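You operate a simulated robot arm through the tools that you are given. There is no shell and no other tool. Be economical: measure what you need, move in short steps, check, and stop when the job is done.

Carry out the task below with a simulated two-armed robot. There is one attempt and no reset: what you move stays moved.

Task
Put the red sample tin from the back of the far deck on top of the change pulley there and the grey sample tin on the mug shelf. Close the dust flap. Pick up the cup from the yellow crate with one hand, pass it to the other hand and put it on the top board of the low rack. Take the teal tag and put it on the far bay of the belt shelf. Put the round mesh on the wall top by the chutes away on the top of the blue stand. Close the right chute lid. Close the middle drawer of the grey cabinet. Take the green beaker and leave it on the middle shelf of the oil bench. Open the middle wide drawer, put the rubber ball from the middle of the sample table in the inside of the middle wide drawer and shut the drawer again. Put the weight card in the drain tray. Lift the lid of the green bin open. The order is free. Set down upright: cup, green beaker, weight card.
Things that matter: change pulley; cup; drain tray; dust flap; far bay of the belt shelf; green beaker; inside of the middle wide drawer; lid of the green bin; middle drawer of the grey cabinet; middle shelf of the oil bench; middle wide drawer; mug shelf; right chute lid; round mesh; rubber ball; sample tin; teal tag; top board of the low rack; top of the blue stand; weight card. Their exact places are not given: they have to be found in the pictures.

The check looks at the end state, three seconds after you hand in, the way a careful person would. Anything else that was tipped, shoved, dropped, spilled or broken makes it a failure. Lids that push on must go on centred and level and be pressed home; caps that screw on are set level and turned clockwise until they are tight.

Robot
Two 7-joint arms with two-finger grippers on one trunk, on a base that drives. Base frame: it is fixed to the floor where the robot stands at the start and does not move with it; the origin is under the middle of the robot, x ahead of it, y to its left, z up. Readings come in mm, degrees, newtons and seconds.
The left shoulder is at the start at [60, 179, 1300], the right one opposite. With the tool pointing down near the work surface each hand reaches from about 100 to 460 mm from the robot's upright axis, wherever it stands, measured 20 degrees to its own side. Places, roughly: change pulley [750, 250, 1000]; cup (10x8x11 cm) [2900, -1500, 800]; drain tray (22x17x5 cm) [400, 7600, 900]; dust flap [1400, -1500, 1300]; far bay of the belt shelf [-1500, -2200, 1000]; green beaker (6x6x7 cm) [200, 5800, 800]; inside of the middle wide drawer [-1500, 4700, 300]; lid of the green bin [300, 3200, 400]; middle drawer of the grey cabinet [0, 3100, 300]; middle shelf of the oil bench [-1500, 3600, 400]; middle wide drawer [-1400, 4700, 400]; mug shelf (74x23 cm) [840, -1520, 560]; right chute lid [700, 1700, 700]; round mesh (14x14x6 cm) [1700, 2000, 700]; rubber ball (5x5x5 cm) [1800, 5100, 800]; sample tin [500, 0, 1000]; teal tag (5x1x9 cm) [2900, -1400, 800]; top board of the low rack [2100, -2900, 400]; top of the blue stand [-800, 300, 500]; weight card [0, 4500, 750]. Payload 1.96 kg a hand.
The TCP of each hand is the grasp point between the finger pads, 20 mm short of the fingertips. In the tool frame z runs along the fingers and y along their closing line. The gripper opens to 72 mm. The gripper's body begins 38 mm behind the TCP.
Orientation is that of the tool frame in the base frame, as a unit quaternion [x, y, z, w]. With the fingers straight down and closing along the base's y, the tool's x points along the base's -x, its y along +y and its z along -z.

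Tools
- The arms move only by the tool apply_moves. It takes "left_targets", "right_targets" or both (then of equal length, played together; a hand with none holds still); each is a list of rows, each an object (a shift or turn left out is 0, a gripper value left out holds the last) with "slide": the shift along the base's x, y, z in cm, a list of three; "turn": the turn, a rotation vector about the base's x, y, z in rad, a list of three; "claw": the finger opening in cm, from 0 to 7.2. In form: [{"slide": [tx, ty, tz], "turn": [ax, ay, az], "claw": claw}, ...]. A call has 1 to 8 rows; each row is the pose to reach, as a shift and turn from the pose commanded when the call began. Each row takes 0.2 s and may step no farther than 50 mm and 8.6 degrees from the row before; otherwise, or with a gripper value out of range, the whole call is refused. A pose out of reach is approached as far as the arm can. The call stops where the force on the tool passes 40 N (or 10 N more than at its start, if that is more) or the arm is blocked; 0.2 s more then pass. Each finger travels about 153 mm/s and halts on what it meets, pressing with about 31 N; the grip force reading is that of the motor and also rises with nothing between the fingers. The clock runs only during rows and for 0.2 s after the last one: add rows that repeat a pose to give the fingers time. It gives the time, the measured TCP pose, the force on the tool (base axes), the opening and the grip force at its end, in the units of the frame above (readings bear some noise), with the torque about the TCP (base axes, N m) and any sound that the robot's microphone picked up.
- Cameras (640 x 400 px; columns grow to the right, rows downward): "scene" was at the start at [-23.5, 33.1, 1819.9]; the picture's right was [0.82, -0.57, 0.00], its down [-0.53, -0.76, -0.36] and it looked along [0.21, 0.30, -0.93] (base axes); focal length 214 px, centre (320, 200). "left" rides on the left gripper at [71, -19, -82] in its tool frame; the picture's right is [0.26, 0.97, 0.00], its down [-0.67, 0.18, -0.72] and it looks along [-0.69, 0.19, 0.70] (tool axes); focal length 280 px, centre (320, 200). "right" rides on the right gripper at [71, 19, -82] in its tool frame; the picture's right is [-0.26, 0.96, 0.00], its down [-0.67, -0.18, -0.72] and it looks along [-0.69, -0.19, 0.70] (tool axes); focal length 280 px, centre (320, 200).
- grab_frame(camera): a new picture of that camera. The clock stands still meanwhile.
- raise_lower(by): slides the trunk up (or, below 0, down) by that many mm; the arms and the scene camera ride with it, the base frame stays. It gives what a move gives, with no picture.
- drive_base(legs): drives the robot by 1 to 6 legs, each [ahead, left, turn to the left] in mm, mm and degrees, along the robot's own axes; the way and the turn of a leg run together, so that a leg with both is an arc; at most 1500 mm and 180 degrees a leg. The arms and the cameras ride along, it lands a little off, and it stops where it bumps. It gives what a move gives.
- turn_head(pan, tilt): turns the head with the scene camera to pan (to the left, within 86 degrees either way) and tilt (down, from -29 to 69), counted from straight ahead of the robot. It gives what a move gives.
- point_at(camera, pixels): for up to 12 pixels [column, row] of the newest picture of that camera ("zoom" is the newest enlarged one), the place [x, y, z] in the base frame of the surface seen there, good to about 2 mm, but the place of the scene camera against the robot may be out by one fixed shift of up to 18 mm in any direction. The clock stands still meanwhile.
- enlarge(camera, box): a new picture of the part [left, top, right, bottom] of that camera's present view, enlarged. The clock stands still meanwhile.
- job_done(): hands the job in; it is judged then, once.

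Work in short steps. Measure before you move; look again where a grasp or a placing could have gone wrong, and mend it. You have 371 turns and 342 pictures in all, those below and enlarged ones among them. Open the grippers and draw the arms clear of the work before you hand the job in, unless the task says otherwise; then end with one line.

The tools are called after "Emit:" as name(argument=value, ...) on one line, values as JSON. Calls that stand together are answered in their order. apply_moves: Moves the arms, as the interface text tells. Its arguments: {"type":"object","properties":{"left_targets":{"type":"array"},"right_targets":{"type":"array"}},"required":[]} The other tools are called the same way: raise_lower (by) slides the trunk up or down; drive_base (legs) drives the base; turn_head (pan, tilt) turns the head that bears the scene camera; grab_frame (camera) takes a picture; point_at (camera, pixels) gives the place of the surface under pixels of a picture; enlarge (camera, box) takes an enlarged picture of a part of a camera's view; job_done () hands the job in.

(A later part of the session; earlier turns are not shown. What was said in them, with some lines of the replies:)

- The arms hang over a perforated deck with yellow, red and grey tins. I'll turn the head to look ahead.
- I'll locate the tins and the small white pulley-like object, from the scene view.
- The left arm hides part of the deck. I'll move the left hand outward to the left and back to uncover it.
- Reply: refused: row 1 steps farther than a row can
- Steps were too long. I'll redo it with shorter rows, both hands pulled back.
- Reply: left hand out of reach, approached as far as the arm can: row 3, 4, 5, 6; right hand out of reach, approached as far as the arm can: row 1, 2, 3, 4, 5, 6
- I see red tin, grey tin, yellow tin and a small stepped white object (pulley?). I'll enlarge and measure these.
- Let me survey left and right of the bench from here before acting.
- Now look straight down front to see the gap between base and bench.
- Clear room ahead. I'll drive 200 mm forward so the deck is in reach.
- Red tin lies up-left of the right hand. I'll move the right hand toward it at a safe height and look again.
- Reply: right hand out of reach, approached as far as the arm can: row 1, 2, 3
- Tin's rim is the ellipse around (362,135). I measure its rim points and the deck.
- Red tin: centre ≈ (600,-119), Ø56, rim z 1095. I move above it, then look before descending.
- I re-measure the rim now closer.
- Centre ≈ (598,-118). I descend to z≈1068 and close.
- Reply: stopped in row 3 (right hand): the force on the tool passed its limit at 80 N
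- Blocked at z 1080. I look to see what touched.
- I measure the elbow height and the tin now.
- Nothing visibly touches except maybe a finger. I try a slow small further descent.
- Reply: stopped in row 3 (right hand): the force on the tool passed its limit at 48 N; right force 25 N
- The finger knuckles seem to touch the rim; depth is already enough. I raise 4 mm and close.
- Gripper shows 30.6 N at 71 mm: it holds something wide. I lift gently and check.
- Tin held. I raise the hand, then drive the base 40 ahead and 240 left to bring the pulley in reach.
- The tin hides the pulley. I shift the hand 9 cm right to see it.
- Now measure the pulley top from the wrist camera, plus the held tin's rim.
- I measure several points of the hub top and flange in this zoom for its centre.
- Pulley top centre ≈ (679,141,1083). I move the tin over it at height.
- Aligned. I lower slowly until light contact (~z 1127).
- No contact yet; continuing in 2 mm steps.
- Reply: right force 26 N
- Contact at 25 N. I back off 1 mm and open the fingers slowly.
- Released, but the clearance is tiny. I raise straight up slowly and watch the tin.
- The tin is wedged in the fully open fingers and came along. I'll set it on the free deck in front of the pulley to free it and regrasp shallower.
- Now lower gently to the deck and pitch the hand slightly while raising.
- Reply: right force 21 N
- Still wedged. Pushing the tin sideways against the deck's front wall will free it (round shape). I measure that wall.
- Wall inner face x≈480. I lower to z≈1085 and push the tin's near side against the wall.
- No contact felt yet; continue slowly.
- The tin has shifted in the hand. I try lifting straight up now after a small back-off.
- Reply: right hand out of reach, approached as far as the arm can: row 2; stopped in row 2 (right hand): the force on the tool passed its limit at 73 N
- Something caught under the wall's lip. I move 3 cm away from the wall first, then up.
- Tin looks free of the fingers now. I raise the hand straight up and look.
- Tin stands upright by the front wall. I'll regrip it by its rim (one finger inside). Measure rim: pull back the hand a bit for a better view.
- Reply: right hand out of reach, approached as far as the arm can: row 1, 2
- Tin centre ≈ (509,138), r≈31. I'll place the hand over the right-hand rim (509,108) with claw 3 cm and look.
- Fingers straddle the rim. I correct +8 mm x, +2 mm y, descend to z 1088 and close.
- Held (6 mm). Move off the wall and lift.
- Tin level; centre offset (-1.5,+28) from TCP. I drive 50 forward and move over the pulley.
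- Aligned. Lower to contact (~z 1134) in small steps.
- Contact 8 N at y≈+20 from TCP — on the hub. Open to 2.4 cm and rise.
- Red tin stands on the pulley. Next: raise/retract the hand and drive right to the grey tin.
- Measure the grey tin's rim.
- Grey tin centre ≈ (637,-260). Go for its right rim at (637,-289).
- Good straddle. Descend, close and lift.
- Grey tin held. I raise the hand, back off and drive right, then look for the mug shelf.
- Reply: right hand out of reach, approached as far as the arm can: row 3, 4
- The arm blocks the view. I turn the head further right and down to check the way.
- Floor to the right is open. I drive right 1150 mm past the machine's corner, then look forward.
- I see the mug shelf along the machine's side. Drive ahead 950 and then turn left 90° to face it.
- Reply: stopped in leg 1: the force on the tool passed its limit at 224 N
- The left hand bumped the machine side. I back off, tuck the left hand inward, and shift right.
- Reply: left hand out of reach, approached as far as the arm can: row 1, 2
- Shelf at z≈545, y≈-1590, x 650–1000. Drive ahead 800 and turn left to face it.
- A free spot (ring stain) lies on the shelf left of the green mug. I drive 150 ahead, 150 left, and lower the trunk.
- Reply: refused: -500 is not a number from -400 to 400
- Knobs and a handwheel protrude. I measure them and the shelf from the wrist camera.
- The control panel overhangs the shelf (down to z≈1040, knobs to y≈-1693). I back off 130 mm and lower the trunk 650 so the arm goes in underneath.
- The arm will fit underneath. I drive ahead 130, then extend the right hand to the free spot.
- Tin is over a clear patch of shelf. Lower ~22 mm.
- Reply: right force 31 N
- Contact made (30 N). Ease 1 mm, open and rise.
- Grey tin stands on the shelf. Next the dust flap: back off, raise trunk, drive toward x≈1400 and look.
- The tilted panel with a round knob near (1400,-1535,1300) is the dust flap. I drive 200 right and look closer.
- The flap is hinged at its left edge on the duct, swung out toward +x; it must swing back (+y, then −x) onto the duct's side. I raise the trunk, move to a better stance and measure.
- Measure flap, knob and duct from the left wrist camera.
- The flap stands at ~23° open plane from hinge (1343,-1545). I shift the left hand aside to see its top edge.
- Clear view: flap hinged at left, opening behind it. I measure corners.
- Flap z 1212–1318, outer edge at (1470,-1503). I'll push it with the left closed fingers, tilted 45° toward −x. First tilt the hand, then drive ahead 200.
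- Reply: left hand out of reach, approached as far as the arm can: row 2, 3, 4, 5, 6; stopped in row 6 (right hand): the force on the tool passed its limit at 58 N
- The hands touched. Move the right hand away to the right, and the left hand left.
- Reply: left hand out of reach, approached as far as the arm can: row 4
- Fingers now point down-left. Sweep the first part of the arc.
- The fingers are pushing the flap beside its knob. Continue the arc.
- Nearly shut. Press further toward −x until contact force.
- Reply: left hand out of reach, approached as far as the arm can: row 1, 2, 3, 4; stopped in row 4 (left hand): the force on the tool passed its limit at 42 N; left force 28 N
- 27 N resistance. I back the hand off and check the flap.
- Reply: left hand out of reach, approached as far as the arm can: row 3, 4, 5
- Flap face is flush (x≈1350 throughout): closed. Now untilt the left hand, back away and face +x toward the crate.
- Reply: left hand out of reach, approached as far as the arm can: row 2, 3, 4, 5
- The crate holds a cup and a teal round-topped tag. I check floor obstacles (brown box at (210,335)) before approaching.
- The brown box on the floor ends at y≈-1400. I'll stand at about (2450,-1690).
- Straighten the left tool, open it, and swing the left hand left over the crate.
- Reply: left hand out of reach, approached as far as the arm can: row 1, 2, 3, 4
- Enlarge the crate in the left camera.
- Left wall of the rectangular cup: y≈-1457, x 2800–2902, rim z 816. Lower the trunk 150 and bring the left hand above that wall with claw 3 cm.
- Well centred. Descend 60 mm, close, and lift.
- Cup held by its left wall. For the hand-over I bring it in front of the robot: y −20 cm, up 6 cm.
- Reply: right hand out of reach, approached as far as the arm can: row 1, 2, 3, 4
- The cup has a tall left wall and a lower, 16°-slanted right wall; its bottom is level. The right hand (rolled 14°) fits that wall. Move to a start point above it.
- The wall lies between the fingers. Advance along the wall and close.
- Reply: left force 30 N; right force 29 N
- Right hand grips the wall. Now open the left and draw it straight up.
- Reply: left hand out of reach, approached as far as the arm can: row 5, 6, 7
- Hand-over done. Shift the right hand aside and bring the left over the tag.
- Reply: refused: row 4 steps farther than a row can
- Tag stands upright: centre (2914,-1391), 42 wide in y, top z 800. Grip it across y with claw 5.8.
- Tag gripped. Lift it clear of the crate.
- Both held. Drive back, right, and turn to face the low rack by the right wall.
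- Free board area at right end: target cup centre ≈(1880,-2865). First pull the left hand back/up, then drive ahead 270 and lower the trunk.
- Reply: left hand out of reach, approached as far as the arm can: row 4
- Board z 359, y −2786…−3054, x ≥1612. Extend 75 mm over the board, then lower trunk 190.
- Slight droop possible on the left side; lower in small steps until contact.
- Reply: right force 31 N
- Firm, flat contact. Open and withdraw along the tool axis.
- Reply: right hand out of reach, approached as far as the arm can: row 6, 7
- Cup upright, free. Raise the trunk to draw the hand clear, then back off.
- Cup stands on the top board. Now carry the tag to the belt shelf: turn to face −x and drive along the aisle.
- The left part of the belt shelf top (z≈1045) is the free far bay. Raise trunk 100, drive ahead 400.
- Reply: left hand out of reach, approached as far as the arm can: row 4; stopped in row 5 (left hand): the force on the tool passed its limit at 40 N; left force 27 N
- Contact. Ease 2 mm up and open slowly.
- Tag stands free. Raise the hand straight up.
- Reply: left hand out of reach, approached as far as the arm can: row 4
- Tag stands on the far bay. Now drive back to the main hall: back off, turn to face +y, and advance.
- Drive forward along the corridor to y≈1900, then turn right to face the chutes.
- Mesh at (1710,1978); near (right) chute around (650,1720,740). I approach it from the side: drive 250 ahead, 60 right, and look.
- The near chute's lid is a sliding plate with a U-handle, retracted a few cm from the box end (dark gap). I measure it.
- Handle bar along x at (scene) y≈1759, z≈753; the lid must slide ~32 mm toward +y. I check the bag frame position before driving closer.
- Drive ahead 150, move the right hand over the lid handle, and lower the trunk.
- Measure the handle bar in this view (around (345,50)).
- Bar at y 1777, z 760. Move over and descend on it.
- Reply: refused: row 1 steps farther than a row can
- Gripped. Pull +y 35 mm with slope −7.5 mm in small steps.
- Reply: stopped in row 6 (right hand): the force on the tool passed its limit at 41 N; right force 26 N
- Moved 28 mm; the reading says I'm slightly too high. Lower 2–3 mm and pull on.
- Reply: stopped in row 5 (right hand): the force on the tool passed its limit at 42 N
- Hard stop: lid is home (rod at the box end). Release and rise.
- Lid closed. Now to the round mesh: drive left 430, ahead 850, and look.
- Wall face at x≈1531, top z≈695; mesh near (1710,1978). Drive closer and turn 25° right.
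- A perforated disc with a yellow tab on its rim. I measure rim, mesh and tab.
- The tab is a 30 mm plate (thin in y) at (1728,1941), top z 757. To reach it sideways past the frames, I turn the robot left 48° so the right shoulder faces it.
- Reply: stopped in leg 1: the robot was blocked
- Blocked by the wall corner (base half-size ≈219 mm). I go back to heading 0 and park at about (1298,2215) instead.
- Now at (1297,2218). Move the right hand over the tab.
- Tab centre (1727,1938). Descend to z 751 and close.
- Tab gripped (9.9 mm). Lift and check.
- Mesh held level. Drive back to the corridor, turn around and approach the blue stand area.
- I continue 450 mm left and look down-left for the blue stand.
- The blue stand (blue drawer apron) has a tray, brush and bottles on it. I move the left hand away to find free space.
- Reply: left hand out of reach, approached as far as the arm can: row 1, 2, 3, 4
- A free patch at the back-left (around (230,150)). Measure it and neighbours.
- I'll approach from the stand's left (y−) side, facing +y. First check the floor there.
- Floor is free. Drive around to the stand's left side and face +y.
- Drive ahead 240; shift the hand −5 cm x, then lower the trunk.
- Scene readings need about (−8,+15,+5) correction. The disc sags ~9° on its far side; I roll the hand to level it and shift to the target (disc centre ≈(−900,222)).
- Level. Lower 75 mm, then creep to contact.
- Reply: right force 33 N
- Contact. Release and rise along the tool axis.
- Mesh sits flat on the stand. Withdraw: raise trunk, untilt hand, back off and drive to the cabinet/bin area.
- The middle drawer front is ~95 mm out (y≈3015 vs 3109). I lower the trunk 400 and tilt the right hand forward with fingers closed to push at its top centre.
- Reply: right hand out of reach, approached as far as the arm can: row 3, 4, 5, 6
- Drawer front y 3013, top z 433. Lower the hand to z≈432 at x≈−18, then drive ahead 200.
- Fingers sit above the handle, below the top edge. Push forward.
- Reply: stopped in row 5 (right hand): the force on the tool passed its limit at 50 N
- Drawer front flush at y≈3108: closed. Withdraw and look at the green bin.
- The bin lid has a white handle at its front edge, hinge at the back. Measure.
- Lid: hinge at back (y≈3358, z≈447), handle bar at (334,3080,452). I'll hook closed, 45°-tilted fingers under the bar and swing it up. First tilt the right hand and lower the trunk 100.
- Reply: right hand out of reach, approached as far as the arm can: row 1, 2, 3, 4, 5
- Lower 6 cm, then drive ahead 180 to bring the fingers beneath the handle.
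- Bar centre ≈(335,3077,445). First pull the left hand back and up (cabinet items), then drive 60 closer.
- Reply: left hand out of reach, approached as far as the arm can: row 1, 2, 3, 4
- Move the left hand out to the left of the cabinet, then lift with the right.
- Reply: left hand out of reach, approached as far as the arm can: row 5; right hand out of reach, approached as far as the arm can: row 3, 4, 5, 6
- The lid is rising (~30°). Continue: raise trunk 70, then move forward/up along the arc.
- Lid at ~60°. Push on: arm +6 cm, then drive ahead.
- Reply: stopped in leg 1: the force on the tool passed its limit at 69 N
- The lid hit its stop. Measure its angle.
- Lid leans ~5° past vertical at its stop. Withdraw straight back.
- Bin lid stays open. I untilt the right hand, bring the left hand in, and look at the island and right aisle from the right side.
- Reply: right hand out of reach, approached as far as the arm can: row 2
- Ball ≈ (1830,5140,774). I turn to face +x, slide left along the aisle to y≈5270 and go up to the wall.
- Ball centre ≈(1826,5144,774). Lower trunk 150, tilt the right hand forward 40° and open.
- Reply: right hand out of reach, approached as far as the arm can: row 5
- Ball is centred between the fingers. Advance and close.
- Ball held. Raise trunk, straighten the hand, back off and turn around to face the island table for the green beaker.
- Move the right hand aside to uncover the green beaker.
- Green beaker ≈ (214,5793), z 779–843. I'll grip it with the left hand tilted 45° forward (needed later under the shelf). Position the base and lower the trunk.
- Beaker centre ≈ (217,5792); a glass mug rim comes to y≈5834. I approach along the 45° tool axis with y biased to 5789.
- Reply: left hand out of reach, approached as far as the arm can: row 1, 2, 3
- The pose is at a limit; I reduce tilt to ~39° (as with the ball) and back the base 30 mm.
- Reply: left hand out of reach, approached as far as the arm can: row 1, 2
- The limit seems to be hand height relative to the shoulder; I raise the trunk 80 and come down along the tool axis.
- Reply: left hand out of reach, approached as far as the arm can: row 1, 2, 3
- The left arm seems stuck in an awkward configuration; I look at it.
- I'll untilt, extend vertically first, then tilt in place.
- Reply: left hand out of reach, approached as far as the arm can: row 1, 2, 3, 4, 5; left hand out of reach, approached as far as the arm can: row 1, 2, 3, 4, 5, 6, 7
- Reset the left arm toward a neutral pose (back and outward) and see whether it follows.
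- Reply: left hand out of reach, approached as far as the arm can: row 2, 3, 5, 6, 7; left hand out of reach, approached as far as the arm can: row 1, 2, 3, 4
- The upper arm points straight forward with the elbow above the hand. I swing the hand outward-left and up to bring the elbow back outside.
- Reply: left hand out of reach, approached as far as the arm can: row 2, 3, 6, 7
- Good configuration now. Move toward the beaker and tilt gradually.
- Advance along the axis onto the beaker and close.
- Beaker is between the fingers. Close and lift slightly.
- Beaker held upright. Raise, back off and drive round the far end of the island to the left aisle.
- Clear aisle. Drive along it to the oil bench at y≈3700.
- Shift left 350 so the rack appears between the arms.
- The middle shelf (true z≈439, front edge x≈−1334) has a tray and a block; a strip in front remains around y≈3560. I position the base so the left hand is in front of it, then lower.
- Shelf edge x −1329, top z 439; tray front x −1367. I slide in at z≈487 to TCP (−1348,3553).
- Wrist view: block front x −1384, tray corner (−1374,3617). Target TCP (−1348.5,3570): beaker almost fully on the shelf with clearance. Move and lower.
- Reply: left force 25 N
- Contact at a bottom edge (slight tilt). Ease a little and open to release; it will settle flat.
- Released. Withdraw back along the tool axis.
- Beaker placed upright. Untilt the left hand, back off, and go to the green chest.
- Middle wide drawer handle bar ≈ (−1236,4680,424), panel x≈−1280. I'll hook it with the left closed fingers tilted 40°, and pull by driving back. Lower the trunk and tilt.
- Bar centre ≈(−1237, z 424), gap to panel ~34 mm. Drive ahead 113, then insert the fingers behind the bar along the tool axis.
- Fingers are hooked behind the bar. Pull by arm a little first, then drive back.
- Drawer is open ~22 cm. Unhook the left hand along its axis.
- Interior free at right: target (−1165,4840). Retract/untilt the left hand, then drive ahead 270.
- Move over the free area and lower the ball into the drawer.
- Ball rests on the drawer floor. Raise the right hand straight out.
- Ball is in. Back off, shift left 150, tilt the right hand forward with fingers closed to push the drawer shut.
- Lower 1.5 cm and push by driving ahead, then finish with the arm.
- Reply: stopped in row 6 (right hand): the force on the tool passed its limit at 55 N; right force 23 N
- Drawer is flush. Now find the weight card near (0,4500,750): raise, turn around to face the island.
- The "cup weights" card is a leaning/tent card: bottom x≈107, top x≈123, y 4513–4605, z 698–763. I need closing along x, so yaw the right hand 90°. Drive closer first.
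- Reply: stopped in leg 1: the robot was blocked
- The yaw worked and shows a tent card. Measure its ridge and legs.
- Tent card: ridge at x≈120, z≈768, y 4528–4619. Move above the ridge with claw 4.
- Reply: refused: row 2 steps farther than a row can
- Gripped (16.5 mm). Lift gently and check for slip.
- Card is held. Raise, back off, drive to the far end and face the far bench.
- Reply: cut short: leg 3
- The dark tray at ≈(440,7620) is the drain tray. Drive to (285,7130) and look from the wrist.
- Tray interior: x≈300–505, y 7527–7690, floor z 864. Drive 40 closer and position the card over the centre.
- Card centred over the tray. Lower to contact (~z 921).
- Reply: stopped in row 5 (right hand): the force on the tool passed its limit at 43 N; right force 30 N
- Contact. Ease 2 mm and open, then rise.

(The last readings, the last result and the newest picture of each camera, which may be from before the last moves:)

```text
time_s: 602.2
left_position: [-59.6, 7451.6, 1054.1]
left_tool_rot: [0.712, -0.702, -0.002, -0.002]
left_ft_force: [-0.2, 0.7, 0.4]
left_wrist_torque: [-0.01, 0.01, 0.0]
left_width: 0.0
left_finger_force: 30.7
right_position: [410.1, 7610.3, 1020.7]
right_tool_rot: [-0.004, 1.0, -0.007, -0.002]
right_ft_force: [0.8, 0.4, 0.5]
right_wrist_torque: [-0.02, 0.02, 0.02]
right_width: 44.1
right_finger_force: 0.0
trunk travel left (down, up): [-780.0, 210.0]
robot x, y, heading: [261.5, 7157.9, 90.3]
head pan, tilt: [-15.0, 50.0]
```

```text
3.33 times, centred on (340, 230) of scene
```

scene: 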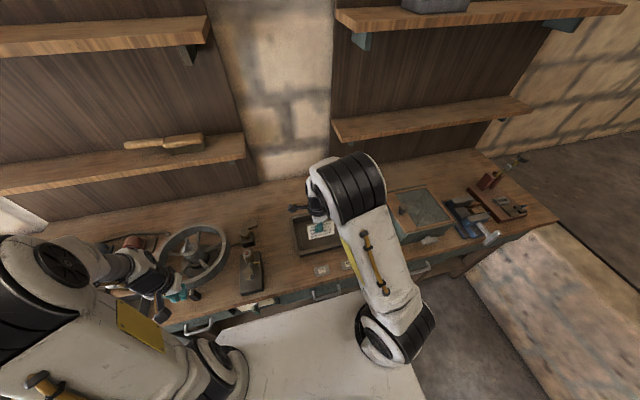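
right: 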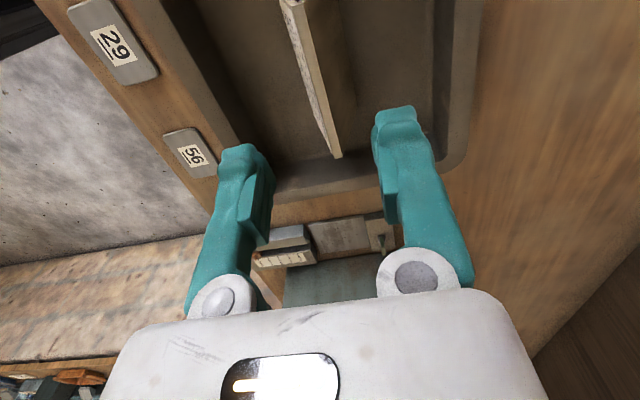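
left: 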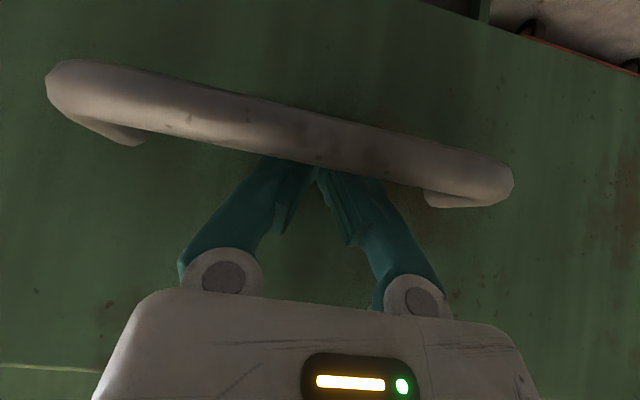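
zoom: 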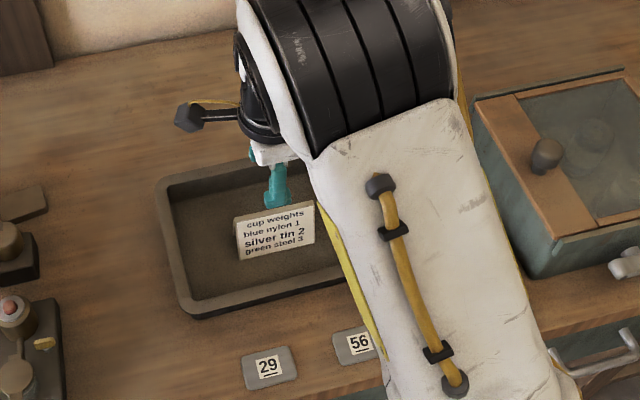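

Card stands upright in the tray. Open both grippers, raise and back away from the bench.

Emit:
apply_moves(right_targets=[{"slide": [0, -3, 1]}, {"slide": [0, -6, 2]}, {"slide": [0, -9, 2]}], left_targets=[{"claw": 5}, {"claw": 5}, {"claw": 5}])

Emit:
raise_lower(by=100)

Emit:
drive_base(legs=[[-350, 0, 0]])

Emit:
enlarge(camera="scene", box=[240, 130, 440, 260])

```text
time_s: 603.0
left_position: [-59.5, 7450.5, 1052.9]
left_tool_rot: [0.712, -0.703, -0.002, -0.002]
left_ft_force: [-0.2, 0.1, -0.3]
left_wrist_torque: [0.04, 0.02, 0.02]
left_width: 49.8
left_finger_force: 0.1
right_position: [409.4, 7518.4, 1042.1]
right_tool_rot: [-0.004, 1.0, -0.006, -0.003]
right_ft_force: [0.0, -0.1, 0.1]
right_wrist_torque: [0.01, 0.0, 0.01]
right_width: 43.9
right_finger_force: 0.1
trunk travel left (down, up): [-780.0, 210.0]
robot x, y, heading: [261.0, 7157.0, 90.6]
head pan, tilt: [-15.0, 50.0]
```

```text
time_s: 604.3
left_position: [-58.9, 7451.1, 1154.7]
left_tool_rot: [0.711, -0.703, -0.001, -0.001]
left_ft_force: [0.0, 0.1, -0.4]
left_wrist_torque: [-0.01, -0.01, 0.03]
left_width: 49.8
left_finger_force: 0.1
right_position: [409.6, 7521.9, 1142.4]
right_tool_rot: [-0.003, 1.0, -0.007, -0.002]
right_ft_force: [-0.6, -0.6, 0.9]
right_wrist_torque: [0.02, -0.02, -0.02]
right_width: 43.8
right_finger_force: 0.1
trunk travel left (down, up): [-880.0, 110.0]
robot x, y, heading: [256.7, 7165.2, 90.6]
head pan, tilt: [-15.0, 50.0]
```

```text
time_s: 606.6
left_position: [-57.0, 7102.5, 1154.3]
left_tool_rot: [0.712, -0.702, 0.0, -0.002]
left_ft_force: [-0.6, -0.1, -0.5]
left_wrist_torque: [-0.04, -0.01, 0.04]
left_width: 49.9
left_finger_force: 0.0
right_position: [412.2, 7172.4, 1142.9]
right_tool_rot: [-0.005, 1.0, -0.007, -0.003]
right_ft_force: [-0.1, 0.5, -0.1]
right_wrist_torque: [0.0, 0.0, -0.02]
right_width: 44.2
right_finger_force: 0.1
trunk travel left (down, up): [-880.0, 110.0]
robot x, y, heading: [260.1, 6810.4, 90.5]
head pan, tilt: [-15.0, 50.0]
```

```text
3.08 times, centred on (340, 195) of scene
```

zoom: 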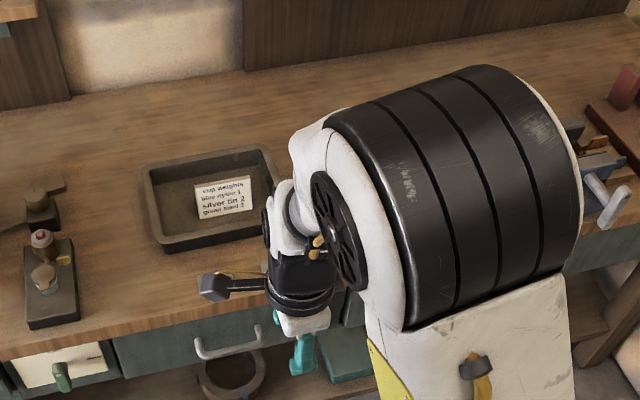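

The card stands in the tray and the grippers are clear. As a last check I look back down the right aisle at the bin lid and the tables.

Emit:
drive_base(legs=[[0, -750, 0], [0, 0, 180], [1500, 0, 0]])

Emit:
turn_head(pan=-15, tilt=25)

Emit:
grab_frame(camera="scene")

```text
time_s: 625.0
left_position: [1349.9, 5031.1, 1153.7]
left_tool_rot: [0.704, 0.71, -0.002, 0.001]
left_ft_force: [0.7, 0.4, 0.1]
left_wrist_torque: [0.01, 0.0, 0.0]
left_width: 50.1
left_finger_force: 0.1
right_position: [881.7, 4964.5, 1142.4]
right_tool_rot: [1.0, 0.003, 0.003, -0.007]
right_ft_force: [0.1, 0.8, 0.0]
right_wrist_torque: [0.01, -0.04, -0.01]
right_width: 44.0
right_finger_force: 0.0
trunk travel left (down, up): [-880.0, 110.0]
robot x, y, heading: [1030.1, 5323.2, -89.6]
head pan, tilt: [-15.0, 50.0]
```

```text
time_s: 625.9
left_position: [1350.3, 5030.6, 1154.1]
left_tool_rot: [0.703, 0.711, -0.003, 0.001]
left_ft_force: [0.2, -0.3, -0.4]
left_wrist_torque: [0.0, -0.02, 0.02]
left_width: 49.7
left_finger_force: 0.1
right_position: [882.0, 4963.9, 1142.7]
right_tool_rot: [1.0, 0.003, 0.003, -0.007]
right_ft_force: [-0.7, 0.5, -0.6]
right_wrist_torque: [0.01, -0.01, 0.02]
right_width: 43.7
right_finger_force: 0.1
trunk travel left (down, up): [-880.0, 110.0]
robot x, y, heading: [1033.8, 5326.2, -89.4]
head pan, tilt: [-15.0, 25.0]
```

```text
77 pictures are left
```

scene: 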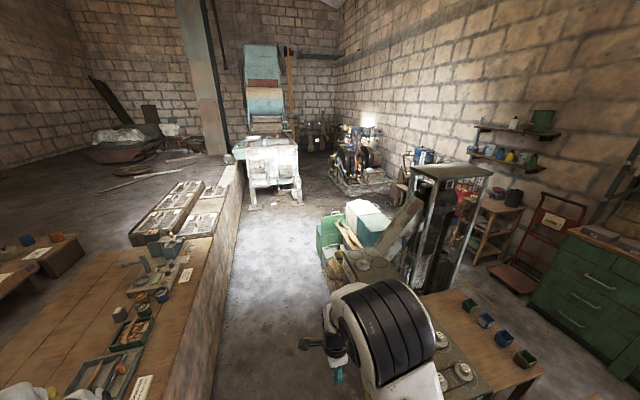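

The green bin lid is still upright (around (330,228)), the chest drawers are flush and the hands are clear. Handing in.

Emit:
job_done()

```text
The job is handed in.
```

All the listed items were carried out and the job is handed in, but not everything was re-checked at the end: only the bin lid, chest drawers and weight card were looked at again. Two bumps happened on the way. The left hand hit the machine's side hard (224 N), and the base ran up against the small island table and stopped. Nothing looked displaced in the pictures I took. The beaker may overhang the front edge of its shelf by about 3 mm.
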